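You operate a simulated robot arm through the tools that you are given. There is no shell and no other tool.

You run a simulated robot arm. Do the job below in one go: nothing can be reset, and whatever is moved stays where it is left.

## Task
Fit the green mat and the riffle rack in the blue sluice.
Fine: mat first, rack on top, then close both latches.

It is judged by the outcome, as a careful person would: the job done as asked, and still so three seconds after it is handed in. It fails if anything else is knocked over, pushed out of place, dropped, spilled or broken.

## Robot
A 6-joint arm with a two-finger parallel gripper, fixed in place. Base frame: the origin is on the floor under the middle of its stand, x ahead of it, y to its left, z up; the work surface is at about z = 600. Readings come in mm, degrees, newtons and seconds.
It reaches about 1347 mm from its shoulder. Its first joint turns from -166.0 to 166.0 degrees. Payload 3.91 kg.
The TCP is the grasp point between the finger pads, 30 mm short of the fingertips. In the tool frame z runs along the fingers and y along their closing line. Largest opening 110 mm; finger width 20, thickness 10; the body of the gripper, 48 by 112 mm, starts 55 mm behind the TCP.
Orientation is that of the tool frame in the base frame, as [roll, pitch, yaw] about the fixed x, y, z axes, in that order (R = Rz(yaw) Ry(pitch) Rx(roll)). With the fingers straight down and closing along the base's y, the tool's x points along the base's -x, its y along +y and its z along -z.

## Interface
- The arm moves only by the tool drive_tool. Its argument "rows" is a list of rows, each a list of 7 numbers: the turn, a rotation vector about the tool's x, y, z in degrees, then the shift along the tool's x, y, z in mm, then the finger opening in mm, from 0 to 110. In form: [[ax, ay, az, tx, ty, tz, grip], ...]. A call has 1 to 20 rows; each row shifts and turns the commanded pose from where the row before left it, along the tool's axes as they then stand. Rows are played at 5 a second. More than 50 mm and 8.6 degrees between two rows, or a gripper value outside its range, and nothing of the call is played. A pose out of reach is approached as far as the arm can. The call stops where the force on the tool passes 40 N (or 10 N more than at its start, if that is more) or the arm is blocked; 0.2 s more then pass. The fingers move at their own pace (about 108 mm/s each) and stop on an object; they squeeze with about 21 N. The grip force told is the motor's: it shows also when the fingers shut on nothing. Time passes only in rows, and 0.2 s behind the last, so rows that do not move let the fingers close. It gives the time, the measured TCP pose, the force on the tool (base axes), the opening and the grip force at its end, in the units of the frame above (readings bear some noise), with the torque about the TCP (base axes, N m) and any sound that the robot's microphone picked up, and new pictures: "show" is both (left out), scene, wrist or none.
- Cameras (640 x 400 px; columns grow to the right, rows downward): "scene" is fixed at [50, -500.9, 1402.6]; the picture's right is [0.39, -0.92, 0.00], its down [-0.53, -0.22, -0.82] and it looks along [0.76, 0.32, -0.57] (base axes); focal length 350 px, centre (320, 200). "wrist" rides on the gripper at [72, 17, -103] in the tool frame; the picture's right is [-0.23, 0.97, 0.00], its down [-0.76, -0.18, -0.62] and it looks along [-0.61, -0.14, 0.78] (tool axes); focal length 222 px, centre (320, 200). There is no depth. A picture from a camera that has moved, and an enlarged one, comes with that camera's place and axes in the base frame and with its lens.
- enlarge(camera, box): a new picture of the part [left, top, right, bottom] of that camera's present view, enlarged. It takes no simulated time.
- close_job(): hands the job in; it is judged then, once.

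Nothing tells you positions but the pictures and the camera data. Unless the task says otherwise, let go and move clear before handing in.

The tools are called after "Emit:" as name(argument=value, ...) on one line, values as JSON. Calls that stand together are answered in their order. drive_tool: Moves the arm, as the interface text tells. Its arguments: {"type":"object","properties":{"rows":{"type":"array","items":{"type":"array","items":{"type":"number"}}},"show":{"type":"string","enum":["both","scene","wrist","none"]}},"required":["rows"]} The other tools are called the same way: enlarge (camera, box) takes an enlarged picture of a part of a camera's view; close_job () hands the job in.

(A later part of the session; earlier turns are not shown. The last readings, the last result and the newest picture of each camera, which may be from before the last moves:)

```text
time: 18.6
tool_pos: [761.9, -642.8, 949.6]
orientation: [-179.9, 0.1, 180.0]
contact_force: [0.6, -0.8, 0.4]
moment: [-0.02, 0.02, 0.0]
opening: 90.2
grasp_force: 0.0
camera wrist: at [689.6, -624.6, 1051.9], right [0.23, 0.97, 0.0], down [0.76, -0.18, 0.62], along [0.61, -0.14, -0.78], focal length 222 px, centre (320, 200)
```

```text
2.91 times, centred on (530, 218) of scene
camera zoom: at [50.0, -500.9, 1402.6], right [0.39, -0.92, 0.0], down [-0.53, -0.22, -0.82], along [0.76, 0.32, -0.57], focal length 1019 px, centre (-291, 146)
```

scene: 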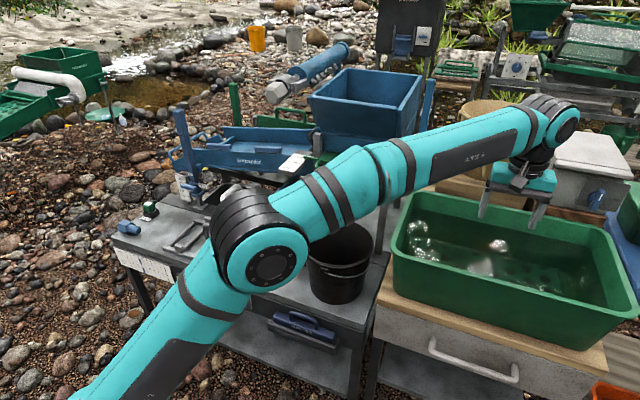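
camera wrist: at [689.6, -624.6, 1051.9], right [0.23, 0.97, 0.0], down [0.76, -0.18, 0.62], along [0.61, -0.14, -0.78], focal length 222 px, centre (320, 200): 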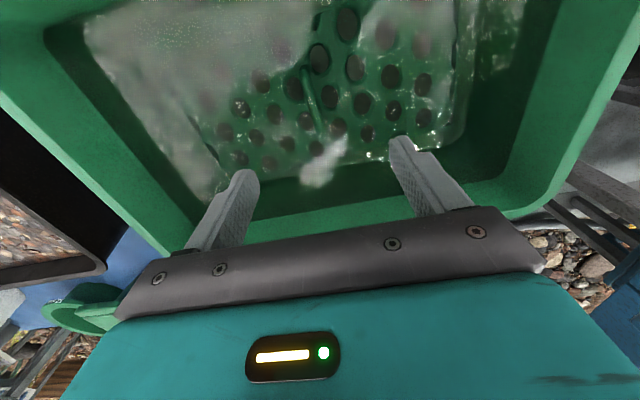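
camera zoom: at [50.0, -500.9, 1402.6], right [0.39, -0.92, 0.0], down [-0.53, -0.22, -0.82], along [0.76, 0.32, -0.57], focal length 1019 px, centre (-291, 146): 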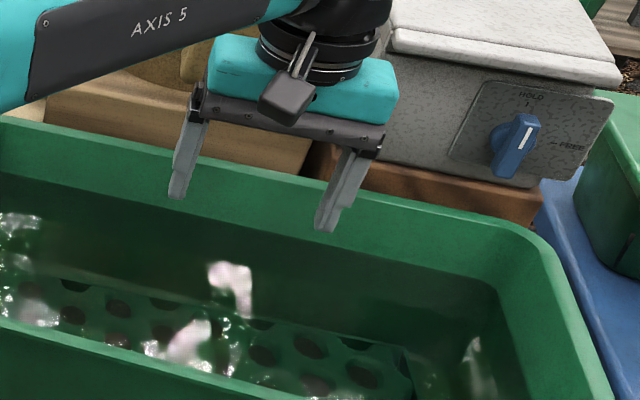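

The handle is clear now: it runs along x from about 728 to 810 at y -650, and two-view triangulation puts it at z 755. I'll descend halfway and check alignment.

Emit:
drive_tool(rows=[[0, 0, 0, -8, -8, 10, 90], [0, 0, 0, 0, 0, 25, 90], [0, 0, 0, 0, 0, 25, 90], [0, 0, 0, 0, 0, 25, 90], [0, 0, 0, 0, 0, 15, 90], [0, 0, 0, 0, 0, 0, 90]], show="both")

Emit:
enlarge(camera="wrist", box=[220, 40, 420, 165])

Emit:
enlarge(camera="scene", box=[380, 120, 640, 282])

```text
time: 20.0
tool_pos: [770.7, -651.1, 849.6]
orientation: [180.0, 0.0, 179.9]
contact_force: [0.7, -0.4, -0.6]
moment: [0.02, 0.02, 0.02]
opening: 90.0
grasp_force: 0.1
camera wrist: at [697.4, -632.7, 951.6], right [0.23, 0.97, 0.0], down [0.76, -0.18, 0.62], along [0.61, -0.14, -0.78], focal length 222 px, centre (320, 200)
```

scene: 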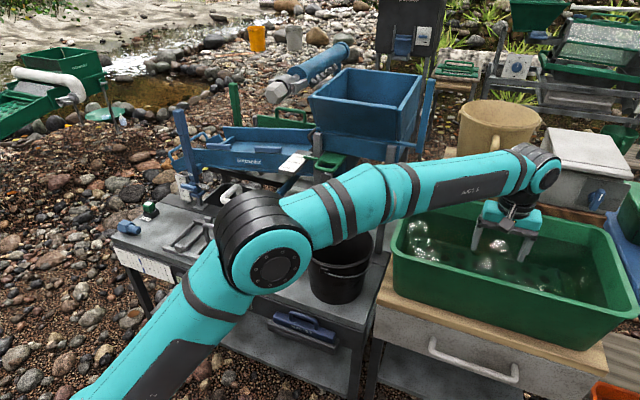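
wrist: 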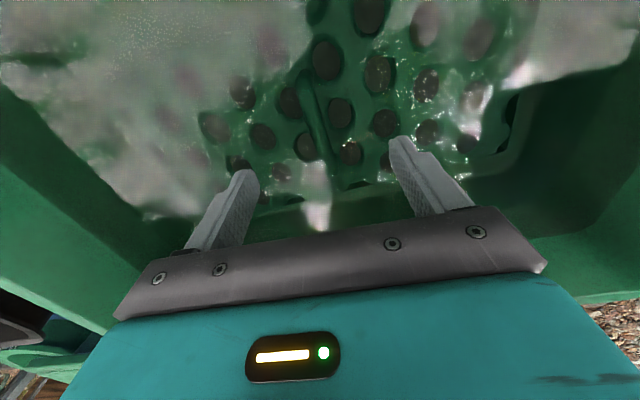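

```text
3.20 times, centred on (320, 102) of wrist
camera zoom: at [697.4, -632.7, 951.6], right [0.23, 0.97, 0.0], down [0.76, -0.18, 0.62], along [0.61, -0.14, -0.78], focal length 711 px, centre (320, 512)
```

zoom: 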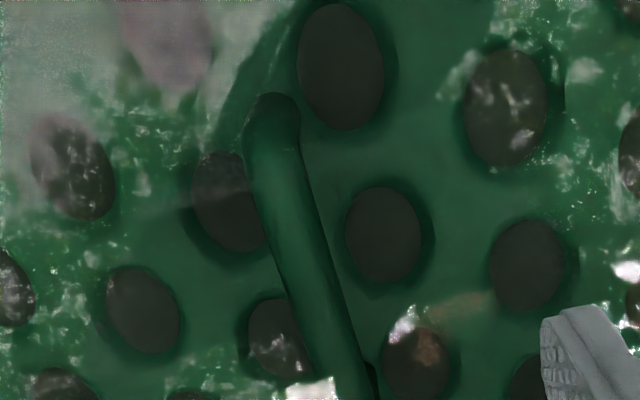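

```text
2.46 times, centred on (510, 201) of scene
camera zoom: at [50.0, -500.9, 1402.6], right [0.39, -0.92, 0.0], down [-0.53, -0.22, -0.82], along [0.76, 0.32, -0.57], focal length 862 px, centre (-148, 198)
```

zoom: 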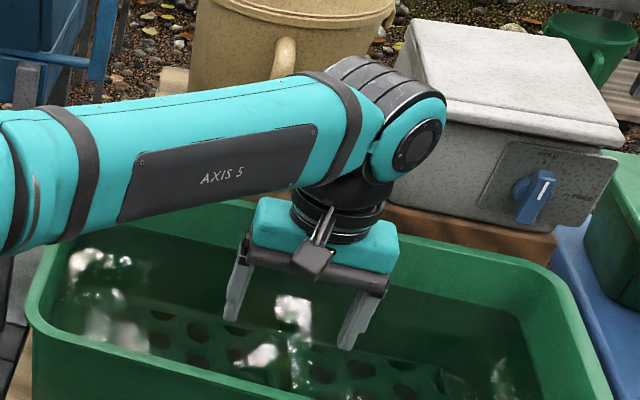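

The handle sits slightly to the -y side of the tool, at about y -653 with its bar top near z 750. I'll correct by 2 mm and descend further with a narrower opening.

Emit:
drive_tool(rows=[[0, 0, 0, 0, -2, 15, 60], [0, 0, 0, 0, 0, 20, 60], [0, 0, 0, 0, 0, 20, 60], [0, 0, 0, 0, 0, 15, 60], [0, 0, 0, 0, 0, 0, 60]], show="both")

Emit:
enlarge(camera="wrist", box=[220, 80, 420, 205])

```text
time: 21.2
tool_pos: [770.9, -653.4, 781.0]
orientation: [-180.0, 0.0, -180.0]
contact_force: [1.1, 0.5, 0.1]
moment: [0.0, -0.01, -0.02]
opening: 59.8
grasp_force: 0.1
camera wrist: at [697.4, -636.0, 882.5], right [0.23, 0.97, 0.0], down [0.76, -0.18, 0.62], along [0.61, -0.14, -0.78], focal length 222 px, centre (320, 200)
```

scene: 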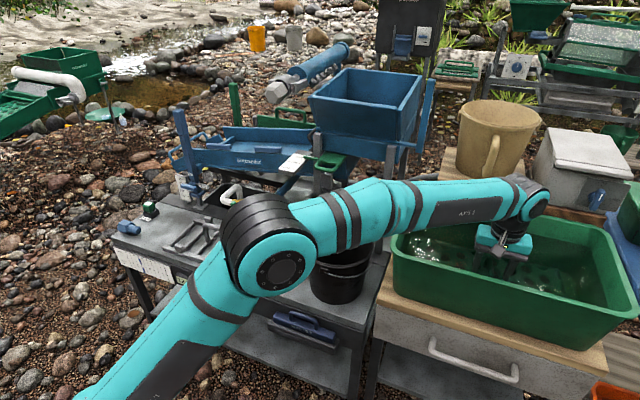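
wrist: 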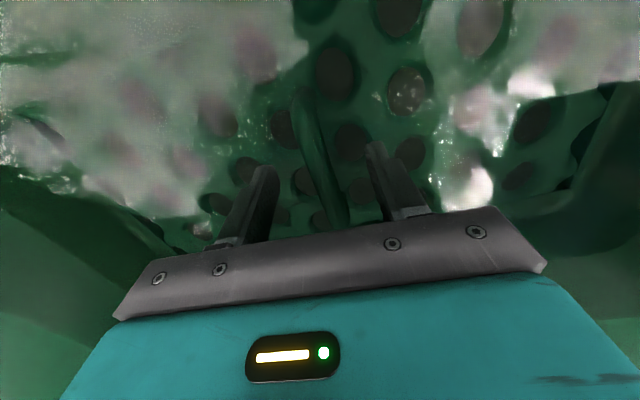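

```text
3.20 times, centred on (320, 142) of wrist
camera zoom: at [697.4, -636.0, 882.5], right [0.23, 0.97, 0.0], down [0.76, -0.18, 0.62], along [0.61, -0.14, -0.78], focal length 711 px, centre (320, 384)
```

zoom: 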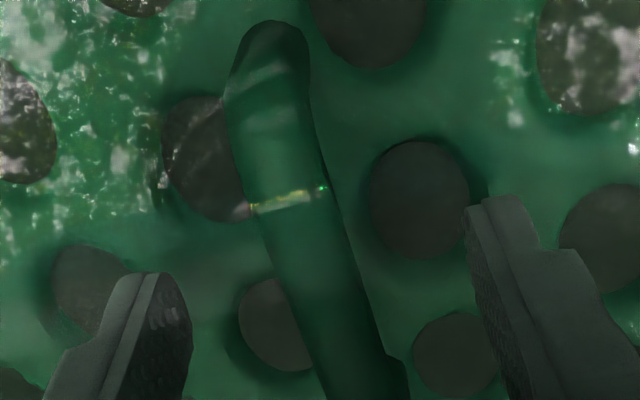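

The handle is centred between the fingers and its bar top looks to be around z 740. I'll descend in small steps, watching force.

Emit:
drive_tool(rows=[[0, 0, 0, 0, 0, 10, 60], [0, 0, 0, 0, 0, 10, 60], [0, 0, 0, 0, 0, 5, 60], [0, 0, 0, 0, 0, 0, 60]], show="wrist")

Emit:
enlarge(camera="wrist", box=[220, 80, 420, 205])

Emit:
enlarge(camera="scene", box=[440, 200, 600, 300])

```text
time: 21.8
tool_pos: [770.0, -654.5, 771.0]
orientation: [-179.6, 0.5, -180.0]
contact_force: [-5.8, 2.2, 11.6]
moment: [0.45, 0.3, 0.13]
opening: 60.6
grasp_force: 0.7
stopped in row 3: the force on the tool passed its limit at 48 N (the readings are from after the stop); the commanded pose is now the measured one
camera wrist: at [697.2, -635.6, 871.5], right [0.23, 0.97, 0.0], down [0.76, -0.17, 0.63], along [0.61, -0.15, -0.78], focal length 222 px, centre (320, 200)
```

wrist: 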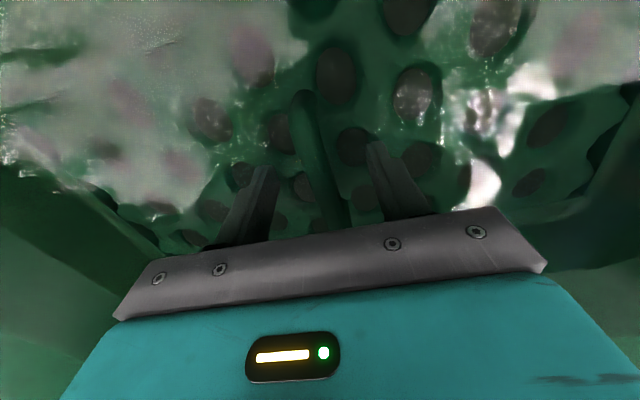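

```text
3.20 times, centred on (320, 142) of wrist
camera zoom: at [697.2, -635.6, 871.5], right [0.23, 0.97, 0.0], down [0.76, -0.17, 0.63], along [0.61, -0.15, -0.78], focal length 711 px, centre (320, 384)
```

zoom: 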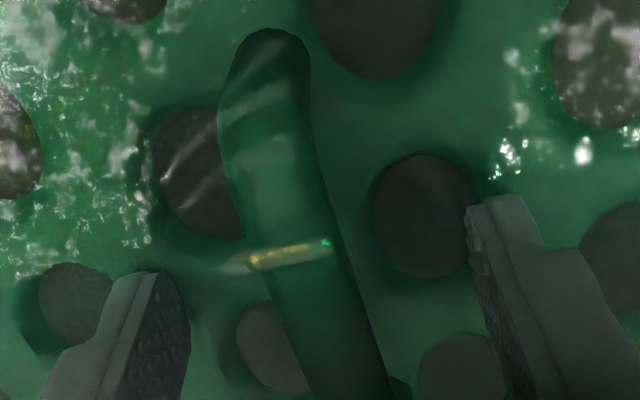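

```text
4.00 times, centred on (520, 250) of scene
camera zoom: at [50.0, -500.9, 1402.6], right [0.39, -0.92, 0.0], down [-0.53, -0.22, -0.82], along [0.76, 0.32, -0.57], focal length 1401 px, centre (-480, 0)
```

zoom: 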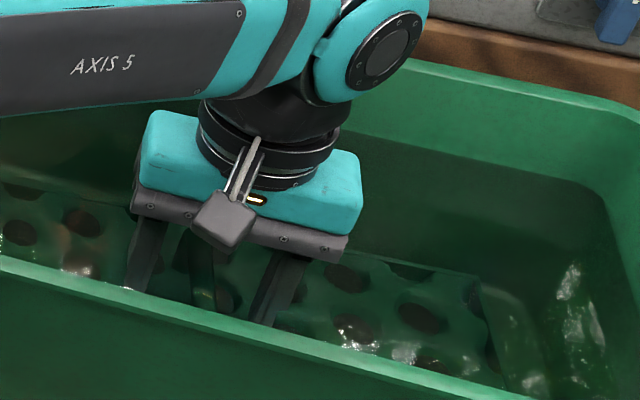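

The fingertips touched the mat at about z 740, so the bar is at grip height. I'll back off 4 mm and close on the handle.

Emit:
drive_tool(rows=[[0, 0, 0, 0, 0, -4, 60], [0, 0, 0, 0, 0, 0, 30], [0, 0, 0, 0, 0, 0, 0], [0, 0, 0, 0, 0, 0, 0], [0, 0, 0, 0, 0, 0, 0]], show="wrist")

Emit:
enlarge(camera="wrist", box=[220, 80, 420, 205])

```text
time: 23.0
tool_pos: [770.4, -654.5, 772.7]
orientation: [-179.7, 0.5, -180.0]
contact_force: [-1.7, -0.7, -0.3]
moment: [0.07, 0.08, 0.22]
opening: 14.2
grasp_force: 20.8
camera wrist: at [697.8, -636.3, 873.4], right [0.23, 0.97, 0.0], down [0.76, -0.17, 0.63], along [0.61, -0.15, -0.78], focal length 222 px, centre (320, 200)
```

wrist: 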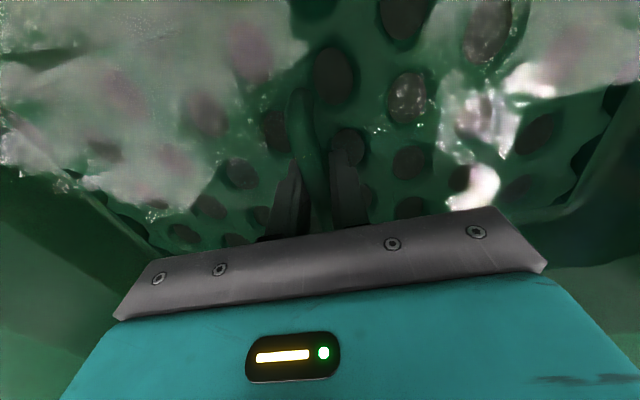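

```text
3.20 times, centred on (320, 142) of wrist
camera zoom: at [697.8, -636.3, 873.4], right [0.23, 0.97, 0.0], down [0.76, -0.17, 0.63], along [0.61, -0.15, -0.78], focal length 711 px, centre (320, 384)
```

zoom: 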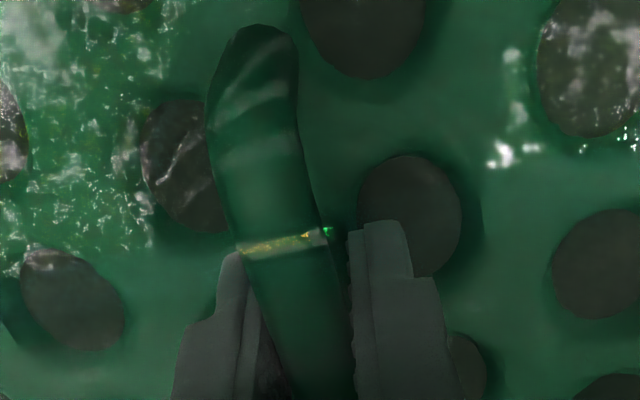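

The grip holds a 14 mm bar at 21 N. I'll lift slowly straight up and check that the mat comes along.

Emit:
drive_tool(rows=[[0, 0, 0, 0, 0, -4, 0], [0, 0, 0, 0, 0, -6, 0], [0, 0, 0, 0, 0, -8, 0], [0, 0, 0, 0, 0, -10, 0], [0, 0, 0, 0, 0, -10, 0], [0, 0, 0, 0, 0, -10, 0], [0, 0, 0, 0, 0, -10, 0], [0, 0, 0, 0, 0, -10, 0], [0, 0, 0, 0, 0, -10, 0], [0, 0, 0, 0, 0, -10, 0], [0, 0, 0, 0, 0, -10, 0], [0, 0, 0, 0, 0, 0, 0]], show="both")

```text
time: 25.6
tool_pos: [771.0, -654.0, 869.1]
orientation: [-179.7, 0.5, -179.9]
contact_force: [0.3, 0.6, -2.7]
moment: [0.02, -0.02, 0.0]
opening: 13.6
grasp_force: 21.0
camera wrist: at [697.6, -635.4, 970.8], right [0.23, 0.97, 0.0], down [0.76, -0.17, 0.63], along [0.61, -0.15, -0.78], focal length 222 px, centre (320, 200)
```

scene: 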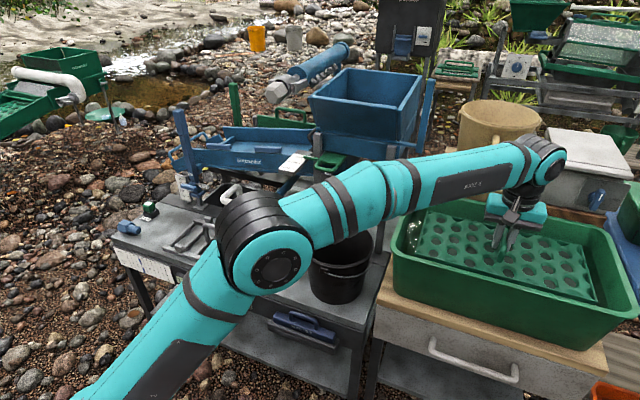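
wrist: 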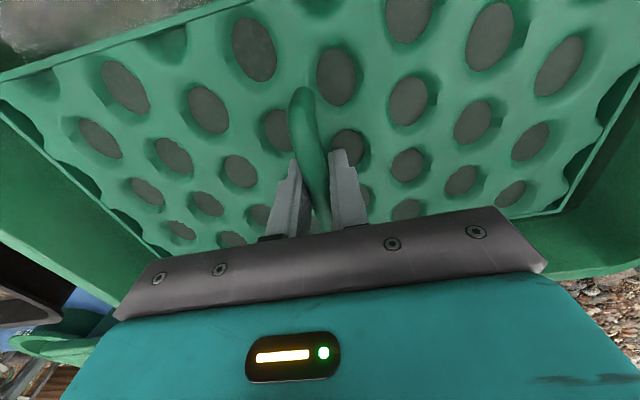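

The mat has come out level in the gripper. I'll zoom in to measure its size before carrying it.

Emit:
enlarge(camera="scene", box=[384, 180, 640, 340])

Emit:
enlarge(camera="wrist", box=[0, 0, 640, 300])

```text
2.50 times, centred on (512, 260) of scene
camera zoom: at [50.0, -500.9, 1402.6], right [0.39, -0.92, 0.0], down [-0.53, -0.22, -0.82], along [0.76, 0.32, -0.57], focal length 876 px, centre (-160, 50)
```

zoom: 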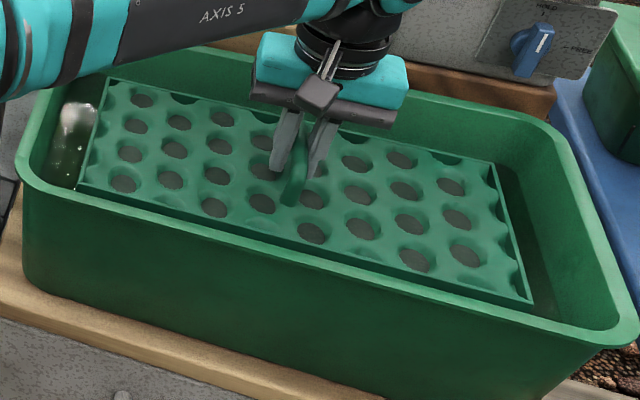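

```text
1.00 times, centred on (320, 150) of wrist (not enlarged: the box is as wide or as high as the picture)
camera zoom: at [697.6, -635.4, 970.8], right [0.23, 0.97, 0.0], down [0.76, -0.17, 0.63], along [0.61, -0.15, -0.78], focal length 222 px, centre (320, 250)
```

zoom: 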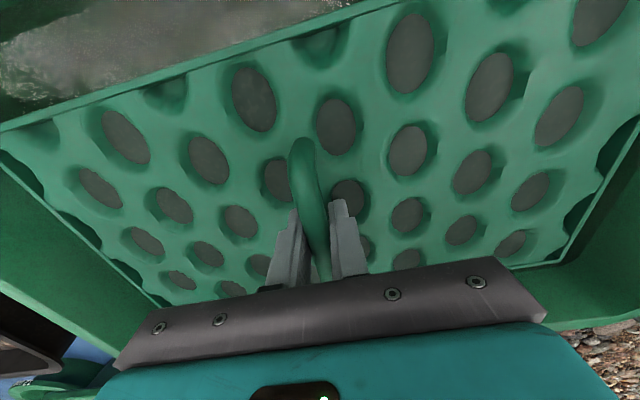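

The mat measures about 357 × 178 mm including its handle-centred symmetry, and it must pass over the blue lever post (top about z 1020 at (871, 324)) and beside the hanging nozzle near (792, -79, 1127). I'll lift it clear of the tub and retract first.

Emit:
drive_tool(rows=[[0, 0, 0, 0, 0, -12, 0], [0, 0, 0, 0, 0, -20, 0], [0, 0, 0, 0, 0, -25, 0], [0, 0, 0, 0, 0, -25, 0], [0, 0, 0, 0, 0, -25, 0], [0, 0, 0, 0, 0, -20, 0], [0, 0, 0, 10, 0, -5, 0], [0, 0, 0, 20, 0, 0, 0], [0, 0, 0, 30, 0, 0, 0], [0, 0, 0, 30, 0, 0, 0], [0, 0, 0, 30, 0, 0, 0], [0, 0, 0, 25, 10, 0, 0], [0, 0, 0, 0, 20, 0, 0], [0, 0, 0, 0, 30, 0, 0], [0, 0, 0, 0, 30, 0, 0], [0, 0, 0, 0, 15, 0, 0]], show="both")

```text
time: 29.0
tool_pos: [623.6, -546.8, 1000.4]
orientation: [-179.8, 0.4, 180.0]
contact_force: [-0.1, 0.2, -3.3]
moment: [0.01, 0.0, -0.02]
opening: 13.4
grasp_force: 21.4
camera wrist: at [551.0, -528.1, 1102.1], right [0.23, 0.97, 0.0], down [0.76, -0.17, 0.63], along [0.61, -0.15, -0.78], focal length 222 px, centre (320, 200)
```

scene: 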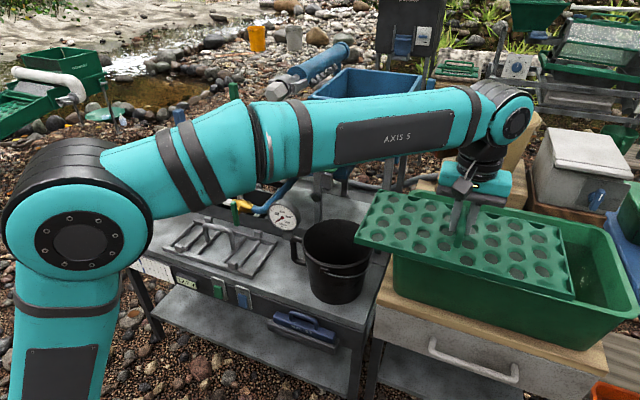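
wrist: 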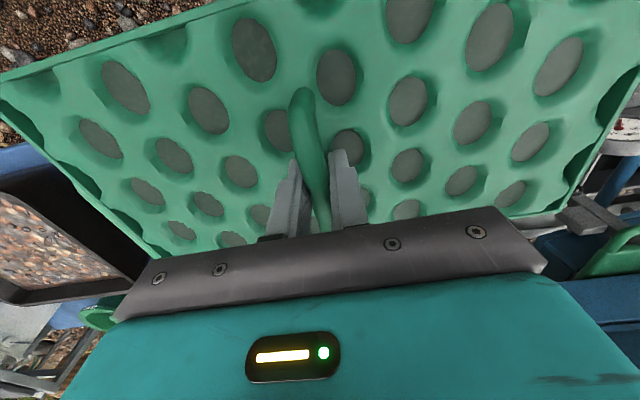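

The mat is held firmly and is clear of the tub. I'll sweep left to y ≈ 165 while rising to z ≈ 1125, staying back at x ≈ 620.

Emit:
drive_tool(rows=[[0, 0, 0, 0, 20, -3, 0], [0, 0, 0, 0, 35, -6, 0], [0, 0, 0, 0, 38, -7, 0], [0, 0, 0, 0, 38, -7, 0], [0, 0, 0, 0, 38, -7, 0], [0, 0, 0, 0, 38, -7, 0], [0, 0, 0, 0, 38, -7, 0], [0, 0, 0, 0, 38, -7, 0], [0, 0, 0, 0, 38, -7, 0], [0, 0, 0, 0, 38, -7, 0], [0, 0, 0, 0, 38, -7, 0], [0, 0, 0, 0, 38, -7, 0], [0, 0, 0, 0, 38, -7, 0], [0, 0, 0, 0, 38, -7, 0], [0, 0, 0, 0, 38, -7, 0], [0, 0, 0, 0, 38, -7, 0], [0, 0, 0, 0, 38, -7, 0], [0, 0, 0, 0, 38, -7, 0], [0, 0, 0, 0, 35, -4, 0], [0, 0, 0, 0, 18, 0, 0]], show="both")

```text
time: 33.2
tool_pos: [624.7, 170.7, 1121.4]
orientation: [-179.7, 0.5, -179.9]
contact_force: [-0.3, 0.5, -3.5]
moment: [0.02, -0.01, -0.01]
opening: 13.5
grasp_force: 20.8
camera wrist: at [552.0, 188.4, 1223.4], right [0.23, 0.97, 0.0], down [0.76, -0.17, 0.63], along [0.61, -0.15, -0.78], focal length 222 px, centre (320, 200)
```

scene: 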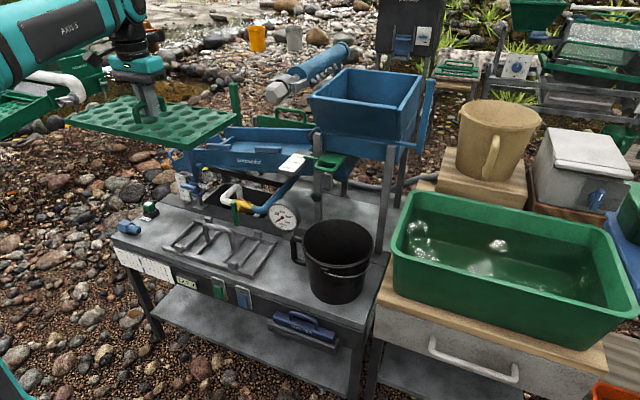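
wrist: 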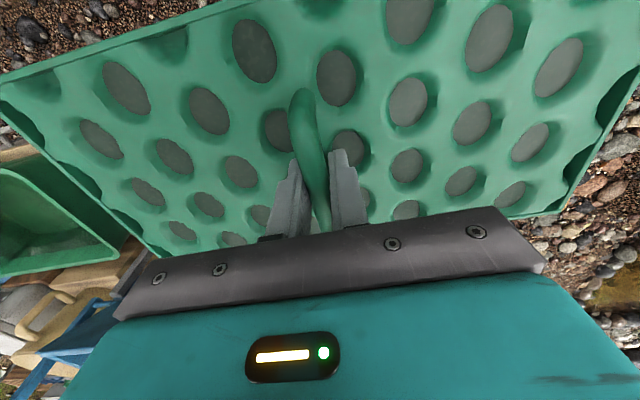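

The mat is level in front of the sluice. I'll zoom in to calibrate its real size and check the lever post.

Emit:
enlarge(camera="scene", box=[50, 60, 258, 190])

Emit:
enlarge(camera="scene", box=[190, 100, 318, 180])

```text
3.08 times, centred on (154, 125) of scene
camera zoom: at [50.0, -500.9, 1402.6], right [0.39, -0.92, 0.0], down [-0.53, -0.22, -0.82], along [0.76, 0.32, -0.57], focal length 1078 px, centre (831, 431)
```

zoom: 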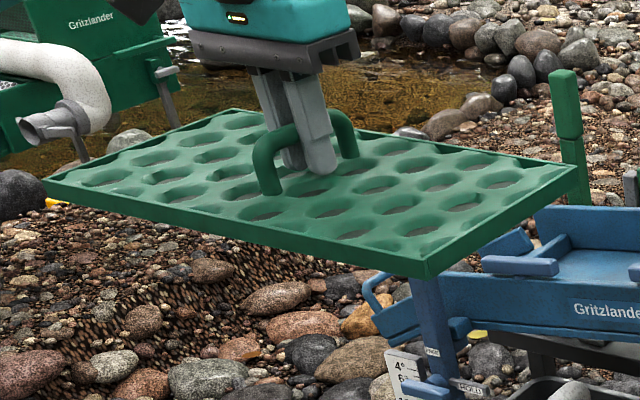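

```text
5.00 times, centred on (254, 140) of scene
camera zoom: at [50.0, -500.9, 1402.6], right [0.39, -0.92, 0.0], down [-0.53, -0.22, -0.82], along [0.76, 0.32, -0.57], focal length 1751 px, centre (650, 500)
```

zoom: 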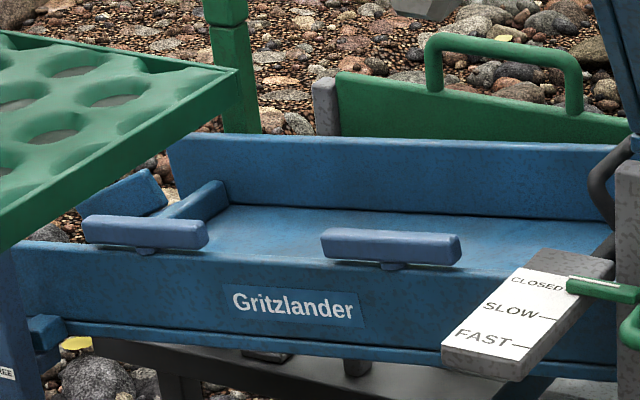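

Calibrating the fixed camera against the gripper gives a mat of about 176 × 357 mm. The sluice bay runs x 938–1145, y -55 to 336, tilted 8° down toward +y, with the bed at about z 795 mid-bay. I'll pitch the tool forward 14° for reach and bring the mat over the lever post.

Emit:
drive_tool(rows=[[0, -3, 0, 0, 0, -1, 0], [0, -5, 0, 0, 0, -2, 0], [0, -5.5, 0, 0, 0, -1, 0], [0, 0, 0, -15, 0, 3.7, 0], [0, 0, 0, -30, 0, 7.5, 0], [0, 0, 0, -33, 0, 8.2, 0], [0, 0, 0, -33, 0, 8.2, 0], [0, 0, 0, -33, 0, 8.2, 0], [0, 0, 0, -20, 0, 5, 0], [0, 0, 0, 0, 0, 0, 0]], show="scene")

Emit:
enlarge(camera="scene", box=[100, 60, 324, 200])

```text
time: 35.4
tool_pos: [791.9, 170.7, 1126.7]
orientation: [-179.7, 14.0, -179.9]
contact_force: [-0.3, 0.3, -3.1]
moment: [-0.02, 0.03, 0.02]
opening: 13.3
grasp_force: 21.0
```

scene: 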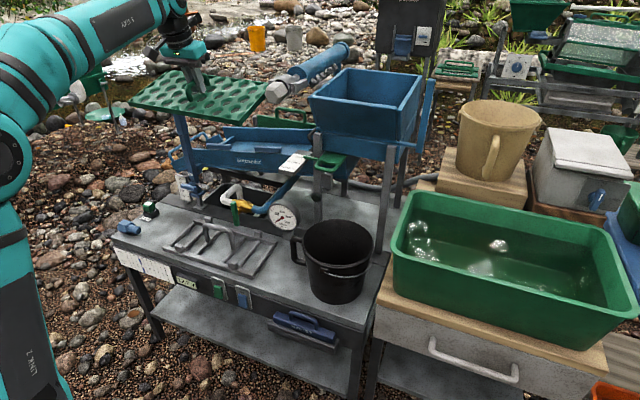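

```text
2.86 times, centred on (212, 130) of scene
camera zoom: at [50.0, -500.9, 1402.6], right [0.39, -0.92, 0.0], down [-0.53, -0.22, -0.82], along [0.76, 0.32, -0.57], focal length 1001 px, centre (629, 400)
```

zoom: 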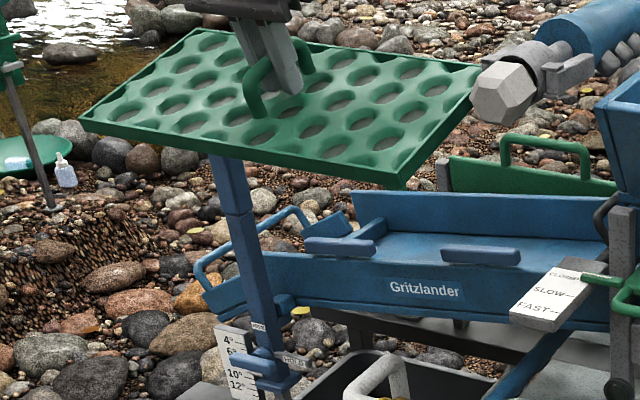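

The mat is clear of both post and nozzle, with roughly 34 mm to the nozzle. I'll continue forward past the post, nudging slightly toward +y.

Emit:
drive_tool(rows=[[0, 0, 0, -15, 3, 3.7, 0], [0, 0, 0, -30, 4, 7.5, 0], [0, 0, 0, -33, 3, 8.2, 0], [0, 0, 0, -33, 0, 8.2, 0], [0, 0, 0, -33, 0, 8.2, 0], [0, 0, 0, -24, 0, 6, 0], [0, 0, 0, 0, 0, 0, 0]], show="scene")

Emit:
enlarge(camera="scene", box=[140, 50, 332, 170])

```text
time: 37.0
tool_pos: [966.5, 178.8, 1126.3]
orientation: [-179.7, 13.9, -179.9]
contact_force: [-0.2, 0.2, -3.5]
moment: [-0.02, 0.05, 0.02]
opening: 13.3
grasp_force: 20.3
```

scene: 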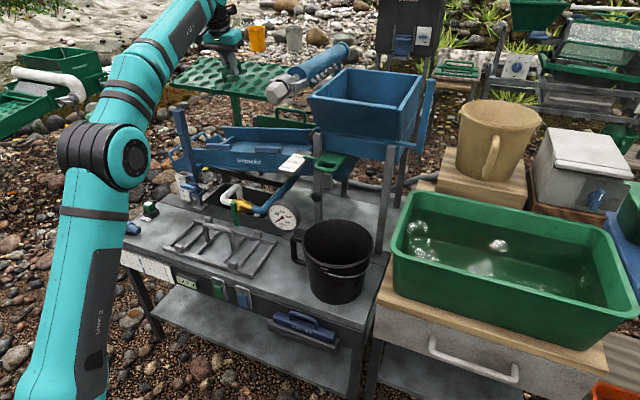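

```text
3.33 times, centred on (236, 110) of scene
camera zoom: at [50.0, -500.9, 1402.6], right [0.39, -0.92, 0.0], down [-0.53, -0.22, -0.82], along [0.76, 0.32, -0.57], focal length 1168 px, centre (600, 500)
```

zoom: 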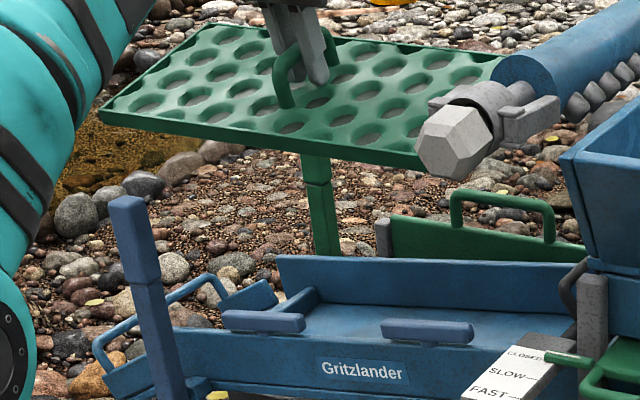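

The mat is past the post. I'll move it over the bay while descending to z ≈ 1030, then roll it 8° to match the bed tilt.

Emit:
drive_tool(rows=[[0, 0, 0, -9.7, -5, 27.2, 0], [0, 0, 0, -9.7, -5, 27.2, 0], [0, 0, 0, -9.7, -5, 27.2, 0], [0, 0, 0, -9.7, -4, 27.2, 0], [3.88, 0, -0.97, 0, 0, 0, 0], [3.88, 0, -0.97, 0, 0, 0, 0], [0, 0, 0, 0, 0, 0, 0]], show="both")

Emit:
enlarge(camera="scene", box=[170, 70, 330, 170])

```text
time: 38.6
tool_pos: [1029.2, 158.6, 1029.3]
orientation: [-171.3, 13.8, -178.0]
contact_force: [-0.4, 0.0, -3.1]
moment: [0.01, 0.03, 0.01]
opening: 13.6
grasp_force: 20.9
camera wrist: at [935.0, 189.0, 1107.2], right [0.22, 0.97, -0.09], down [0.59, -0.06, 0.81], along [0.78, -0.23, -0.59], focal length 222 px, centre (320, 200)
```

scene: 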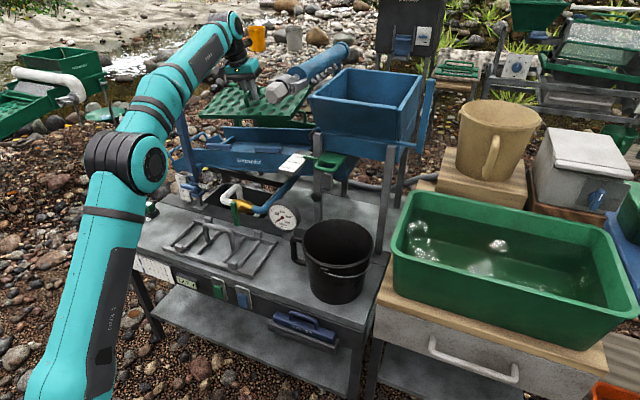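
wrist: 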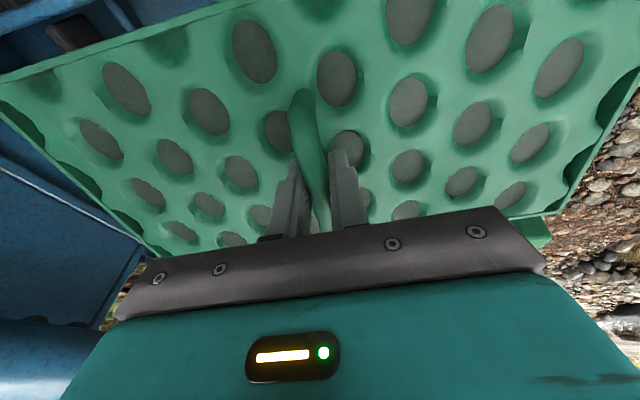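

```text
4.00 times, centred on (250, 120) of scene
camera zoom: at [50.0, -500.9, 1402.6], right [0.39, -0.92, 0.0], down [-0.53, -0.22, -0.82], along [0.76, 0.32, -0.57], focal length 1401 px, centre (600, 520)
```

zoom: 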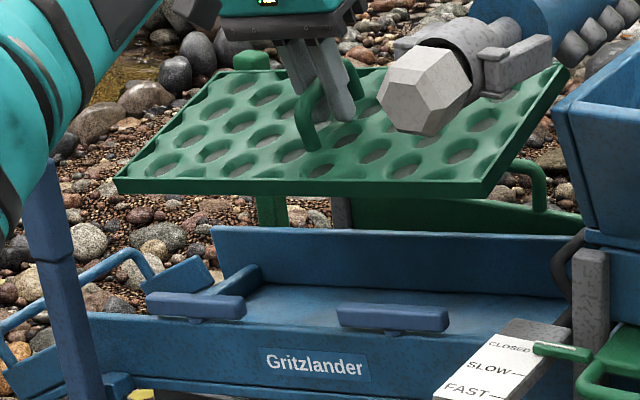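

The mat hangs above the bay, tilted to match it. I'll lower to z ≈ 950 and check its edges against the latches and walls.

Emit:
drive_tool(rows=[[0, 0, 0, 3.8, 1, 26.3, 0], [0, 0, 0, 3.8, 1, 26.3, 0], [0, 0, 0, 3.8, 1, 26.3, 0], [0, 0, 0, 0, 0, 0, 0]], show="wrist")

Emit:
enlarge(camera="scene", box=[180, 80, 324, 170])

```text
time: 39.6
tool_pos: [1036.9, 151.6, 948.6]
orientation: [-171.4, 13.9, -177.9]
contact_force: [0.0, -0.6, -3.1]
moment: [0.02, 0.05, 0.02]
opening: 13.5
grasp_force: 21.2
camera wrist: at [942.5, 181.4, 1027.7], right [0.22, 0.97, -0.09], down [0.59, -0.06, 0.81], along [0.78, -0.23, -0.59], focal length 222 px, centre (320, 200)
```

wrist: 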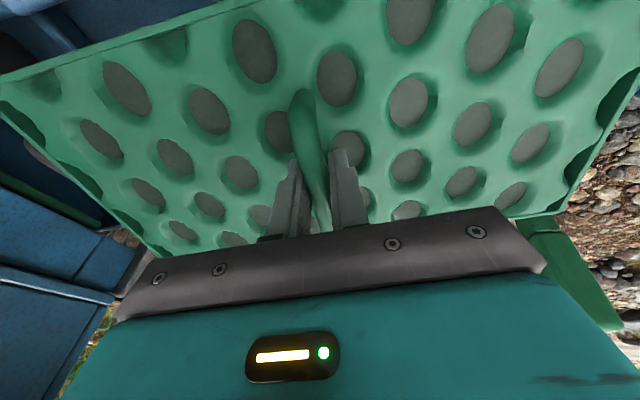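

```text
4.44 times, centred on (252, 125) of scene
camera zoom: at [50.0, -500.9, 1402.6], right [0.39, -0.92, 0.0], down [-0.53, -0.22, -0.82], along [0.76, 0.32, -0.57], focal length 1557 px, centre (622, 533)
```

zoom: 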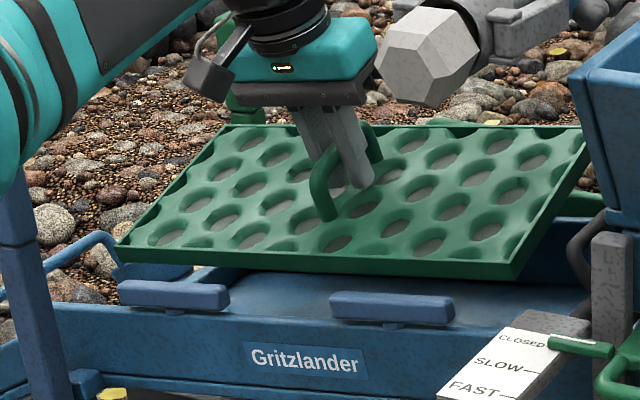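

The near edge works out at x 961, clear of the latches, and the mat's slope matches the bed at 8.07°. I'll lower into the channel opening with the near edge first, to z ≈ 885.

Emit:
drive_tool(rows=[[0, 0, 0, 6.7, 2.1, 20.1, 0], [0, 0, 0, 6.7, 2.1, 20.1, 0], [0, 0, 0, 6.7, 2.1, 20.1, 0], [0, 0, 0, 0, 0, 0, 0]], show="wrist")

Emit:
enlarge(camera="scene", box=[180, 80, 324, 170])

```text
time: 40.6
tool_pos: [1032.7, 147.8, 887.1]
orientation: [-171.4, 13.8, -177.9]
contact_force: [-0.2, -0.2, -4.0]
moment: [0.01, 0.03, 0.0]
opening: 13.7
grasp_force: 20.6
camera wrist: at [937.5, 177.5, 964.5], right [0.22, 0.97, -0.09], down [0.59, -0.06, 0.81], along [0.78, -0.23, -0.59], focal length 222 px, centre (320, 200)
```

wrist: 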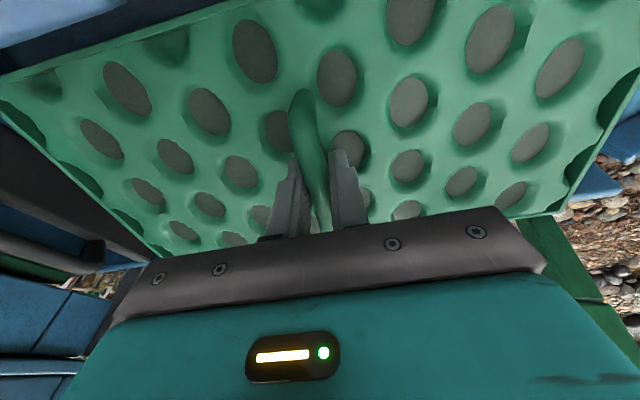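

```text
4.44 times, centred on (252, 125) of scene
camera zoom: at [50.0, -500.9, 1402.6], right [0.39, -0.92, 0.0], down [-0.53, -0.22, -0.82], along [0.76, 0.32, -0.57], focal length 1557 px, centre (622, 533)
```

zoom: 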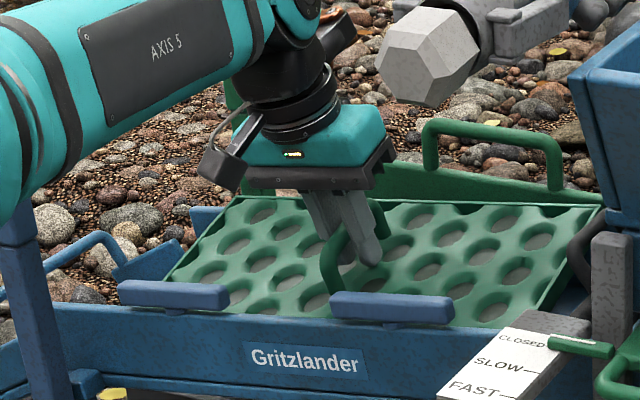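

The near edge is inside the channel behind the latches. Next I'll level the pitch over two rows while shifting slightly forward and down.

Emit:
drive_tool(rows=[[0, 4.7, 0, -2.3, 0.4, 3.5, 0], [0, 4.7, 0, -2.5, 0.4, 3.3, 0], [0, 4.4, 0, -2.7, 0.4, 3, 0], [0, 0, 0, 0, 0, 0, 0]], show="wrist")

Emit:
enlarge(camera="scene", box=[180, 80, 324, 170])

```text
time: 41.6
tool_pos: [1041.8, 147.2, 877.9]
orientation: [-171.7, 0.1, 179.9]
contact_force: [1.2, -0.1, -2.8]
moment: [0.03, -0.01, 0.02]
opening: 13.7
grasp_force: 21.0
camera wrist: at [969.0, 179.7, 976.2], right [0.23, 0.96, -0.14], down [0.76, -0.09, 0.64], along [0.61, -0.25, -0.75], focal length 222 px, centre (320, 200)
```

wrist: 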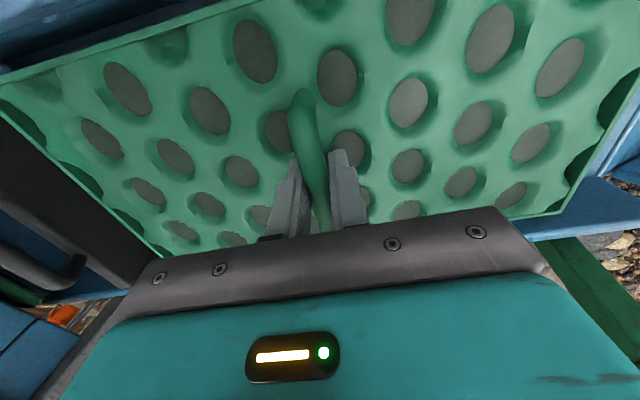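

```text
4.44 times, centred on (252, 125) of scene
camera zoom: at [50.0, -500.9, 1402.6], right [0.39, -0.92, 0.0], down [-0.53, -0.22, -0.82], along [0.76, 0.32, -0.57], focal length 1557 px, centre (622, 533)
```

zoom: 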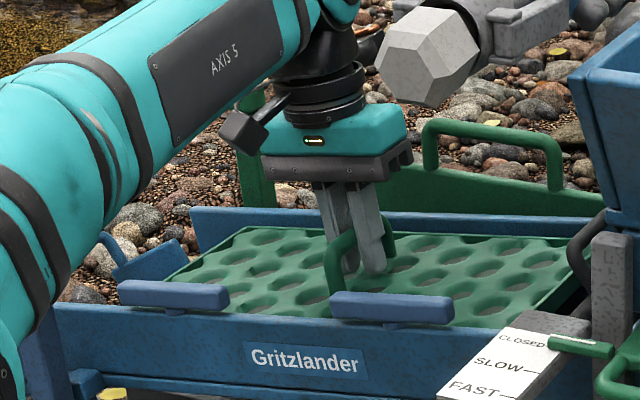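

The mat is parallel to the bed and just inside the walls, with about 15 mm clearance all round by my numbers. I'll lower it vertically in small steps.

Emit:
drive_tool(rows=[[0, 0, 0, 0, 1.1, 7.9, 0], [0, 0, 0, 0, 1.1, 7.9, 0], [0, 0, 0, 0, 0.8, 5.9, 0], [0, 0, 0, 0, 0.6, 4, 0], [0, 0, 0, 0, 0, 0, 0]], show="wrist")

Emit:
enlarge(camera="scene", box=[180, 80, 324, 170])

```text
time: 42.8
tool_pos: [1041.6, 148.4, 852.9]
orientation: [-171.7, 0.1, 180.0]
contact_force: [0.3, -0.4, -4.0]
moment: [0.02, -0.03, 0.0]
opening: 13.7
grasp_force: 21.1
camera wrist: at [969.3, 180.2, 950.9], right [0.23, 0.96, -0.14], down [0.76, -0.09, 0.64], along [0.61, -0.25, -0.75], focal length 222 px, centre (320, 200)
```

wrist: 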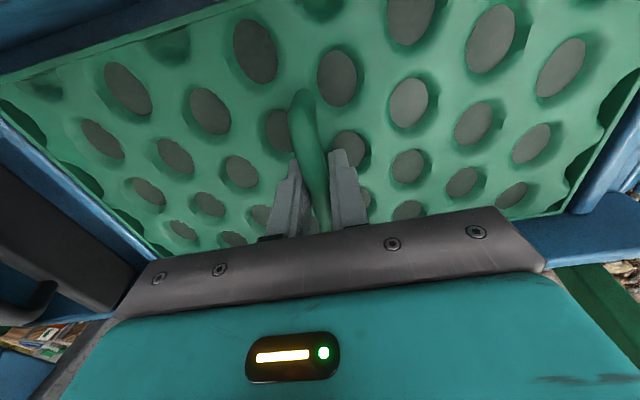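

```text
4.44 times, centred on (252, 125) of scene
camera zoom: at [50.0, -500.9, 1402.6], right [0.39, -0.92, 0.0], down [-0.53, -0.22, -0.82], along [0.76, 0.32, -0.57], focal length 1557 px, centre (622, 533)
```

zoom: 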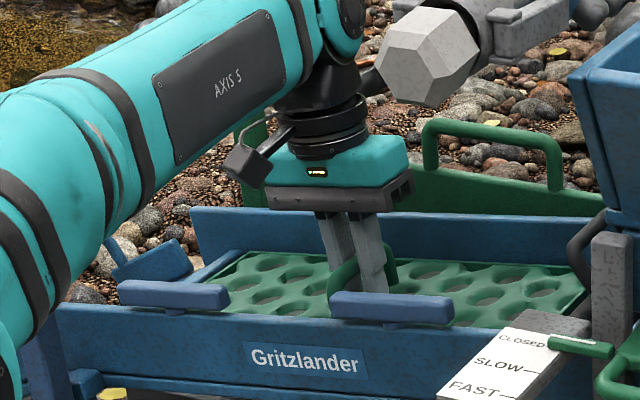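

Emit:
enlarge(camera="wrist", box=[0, 80, 200, 280])

Emit:
enlarge(camera="wrist", box=[500, 80, 640, 260])

Emit:
enlarge(camera="scene", box=[214, 120, 294, 170])

```text
2.00 times, centred on (100, 180) of wrist
camera zoom: at [969.3, 180.2, 950.9], right [0.23, 0.96, -0.14], down [0.76, -0.09, 0.64], along [0.61, -0.25, -0.75], focal length 444 px, centre (760, 240)
```

zoom: 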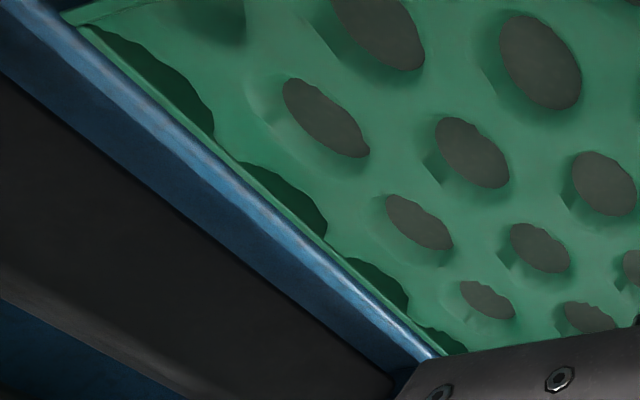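

```text
2.22 times, centred on (570, 170) of wrist
camera zoom: at [969.3, 180.2, 950.9], right [0.23, 0.96, -0.14], down [0.76, -0.09, 0.64], along [0.61, -0.25, -0.75], focal length 494 px, centre (-236, 267)
```

zoom: 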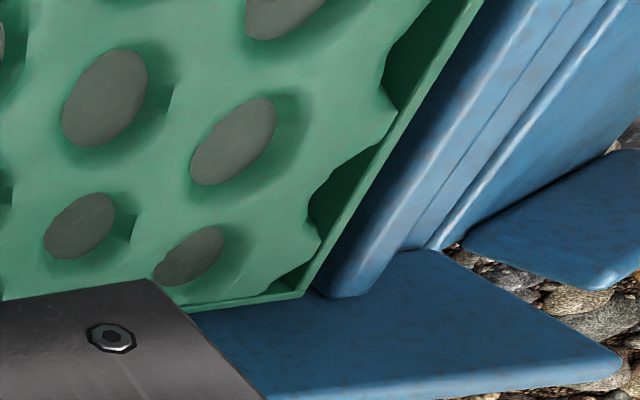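

```text
8.00 times, centred on (254, 145) of scene
camera zoom: at [50.0, -500.9, 1402.6], right [0.39, -0.92, 0.0], down [-0.53, -0.22, -0.82], along [0.76, 0.32, -0.57], focal length 2802 px, centre (848, 640)
```

zoom: 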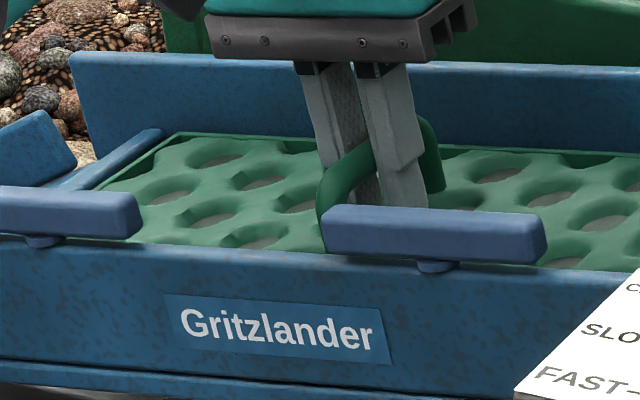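

The mat fits between both ribs, with about 28 mm free at the +y end and under 19 mm at the -y end. I'll shift 4 mm toward +y and continue down in small steps, watching for contact.

Emit:
drive_tool(rows=[[0, 0, 0, 0, 4, 1, 0], [0, 0, 0, 0, 0.6, 4, 0], [0, 0, 0, 0, 0.4, 3, 0], [0, 0, 0, 0, 0, 0, 0]], show="none")

```text
time: 43.8
tool_pos: [1041.7, 151.0, 843.6]
orientation: [-171.8, 0.1, 180.0]
contact_force: [0.7, 0.3, -3.9]
moment: [0.0, 0.04, 0.01]
opening: 13.4
grasp_force: 20.9
```

Emit:
drive_tool(rows=[[0, 0, 0, 0, 0.3, 2, 0], [0, 0, 0, 0, 0.3, 2, 0], [0, 0, 0, 0, 0, 0, 0]], show="none")

Emit:
enlarge(camera="scene", box=[214, 120, 294, 170])

Emit:
enlarge(camera="wrist", box=[500, 80, 640, 260])

```text
time: 44.6
tool_pos: [1042.7, 151.5, 841.5]
orientation: [-171.6, 0.3, -179.9]
contact_force: [14.4, 0.1, 17.6]
moment: [-0.03, -0.08, 0.03]
opening: 13.3
grasp_force: 20.7
```

```text
8.00 times, centred on (254, 145) of scene
camera zoom: at [50.0, -500.9, 1402.6], right [0.39, -0.92, 0.0], down [-0.53, -0.22, -0.82], along [0.76, 0.32, -0.57], focal length 2802 px, centre (848, 640)
```

zoom: 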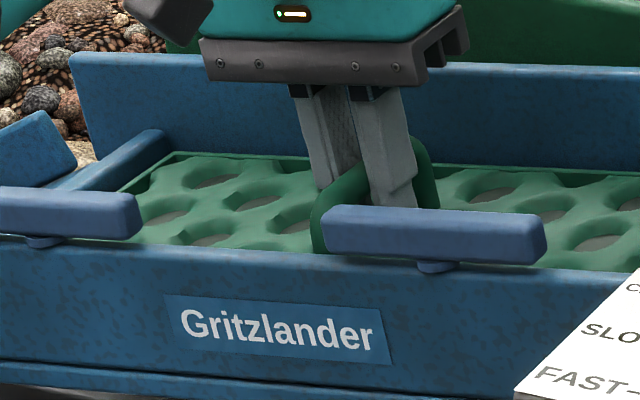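

```text
2.22 times, centred on (570, 170) of wrist
camera zoom: at [968.3, 184.3, 939.5], right [0.23, 0.96, -0.14], down [0.76, -0.09, 0.65], along [0.61, -0.25, -0.75], focal length 494 px, centre (-236, 267)
```

zoom: 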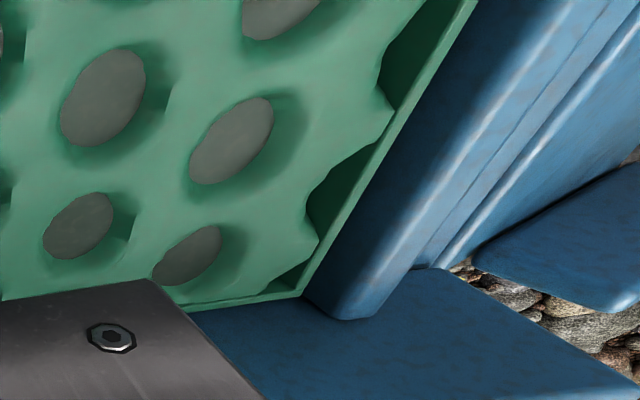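

Contact came with a +x side push of 14 N as well as the upward force, so the near edge seems to be riding on the near wall. I'll lift slightly, shift 7 mm farther in +x, and lower again.

Emit:
drive_tool(rows=[[0, 0, 0, 0, -0.8, -6, 0], [0, 0, 0, -4, 0, 0, 0], [0, 0, 0, -3, 0, 0, 0], [0, 0, 0, 0, 0.3, 2, 0], [0, 0, 0, 0, 0.3, 2, 0], [0, 0, 0, 0, 0, 0, 0]], show="none")

Emit:
drive_tool(rows=[[0, 0, 0, 0, 0.3, 2, 0], [0, 0, 0, 0, 0, 0, 0]], show="none")

```text
time: 46.0
tool_pos: [1048.5, 151.7, 842.2]
orientation: [-171.8, 0.2, 180.0]
contact_force: [-0.8, -0.4, -1.4]
moment: [-0.02, 0.16, -0.04]
opening: 13.4
grasp_force: 20.7
```

```text
time: 46.6
tool_pos: [1048.1, 152.4, 841.2]
orientation: [-171.7, 0.1, -179.9]
contact_force: [4.2, -1.0, 16.5]
moment: [0.0, 0.07, 0.0]
opening: 13.3
grasp_force: 20.8
```

Contact again at the same height (z 841) with little side force, which fits the mat resting on the bed. I'll inspect before releasing.

Emit:
enlarge(camera="scene", box=[214, 120, 294, 170])

Emit:
enlarge(camera="scene", box=[264, 120, 344, 170])

Emit:
enlarge(camera="wrist", box=[0, 80, 200, 280])

Emit:
enlarge(camera="wrist", box=[0, 0, 320, 100])

```text
8.00 times, centred on (254, 145) of scene
camera zoom: at [50.0, -500.9, 1402.6], right [0.39, -0.92, 0.0], down [-0.53, -0.22, -0.82], along [0.76, 0.32, -0.57], focal length 2802 px, centre (848, 640)
```

zoom: 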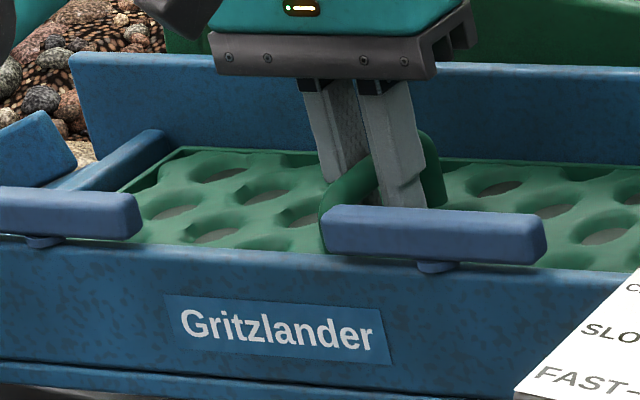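

```text
8.00 times, centred on (304, 145) of scene
camera zoom: at [50.0, -500.9, 1402.6], right [0.39, -0.92, 0.0], down [-0.53, -0.22, -0.82], along [0.76, 0.32, -0.57], focal length 2802 px, centre (448, 640)
```

zoom: 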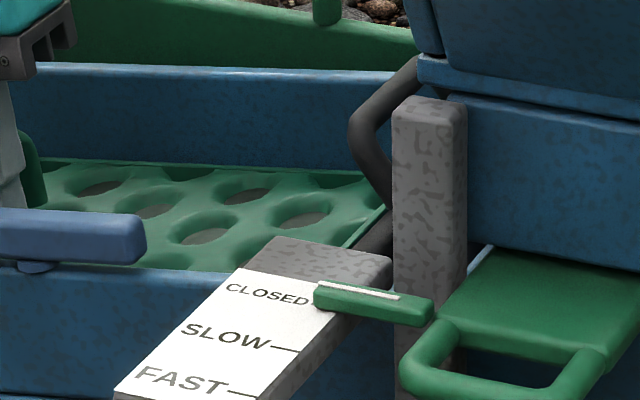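

```text
2.00 times, centred on (100, 180) of wrist
camera zoom: at [975.5, 184.3, 939.5], right [0.23, 0.96, -0.14], down [0.76, -0.09, 0.65], along [0.61, -0.25, -0.75], focal length 444 px, centre (760, 240)
```

zoom: 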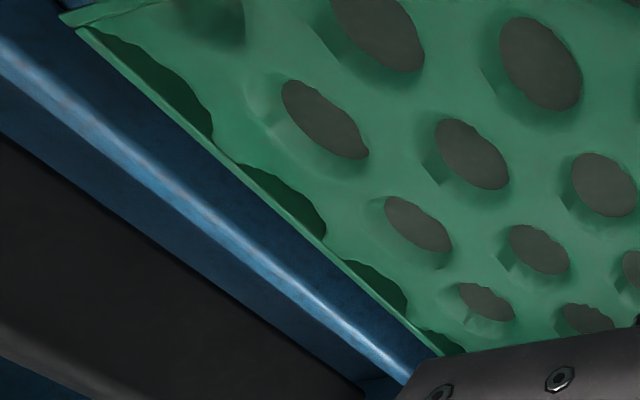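

```text
2.00 times, centred on (160, 50) of wrist
camera zoom: at [975.5, 184.3, 939.5], right [0.23, 0.96, -0.14], down [0.76, -0.09, 0.65], along [0.61, -0.25, -0.75], focal length 444 px, centre (640, 500)
```

zoom: 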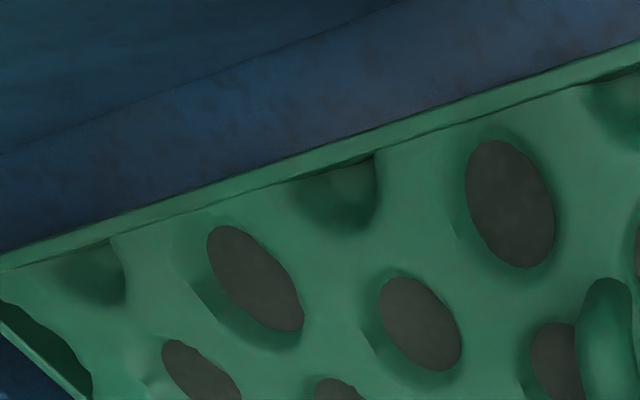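

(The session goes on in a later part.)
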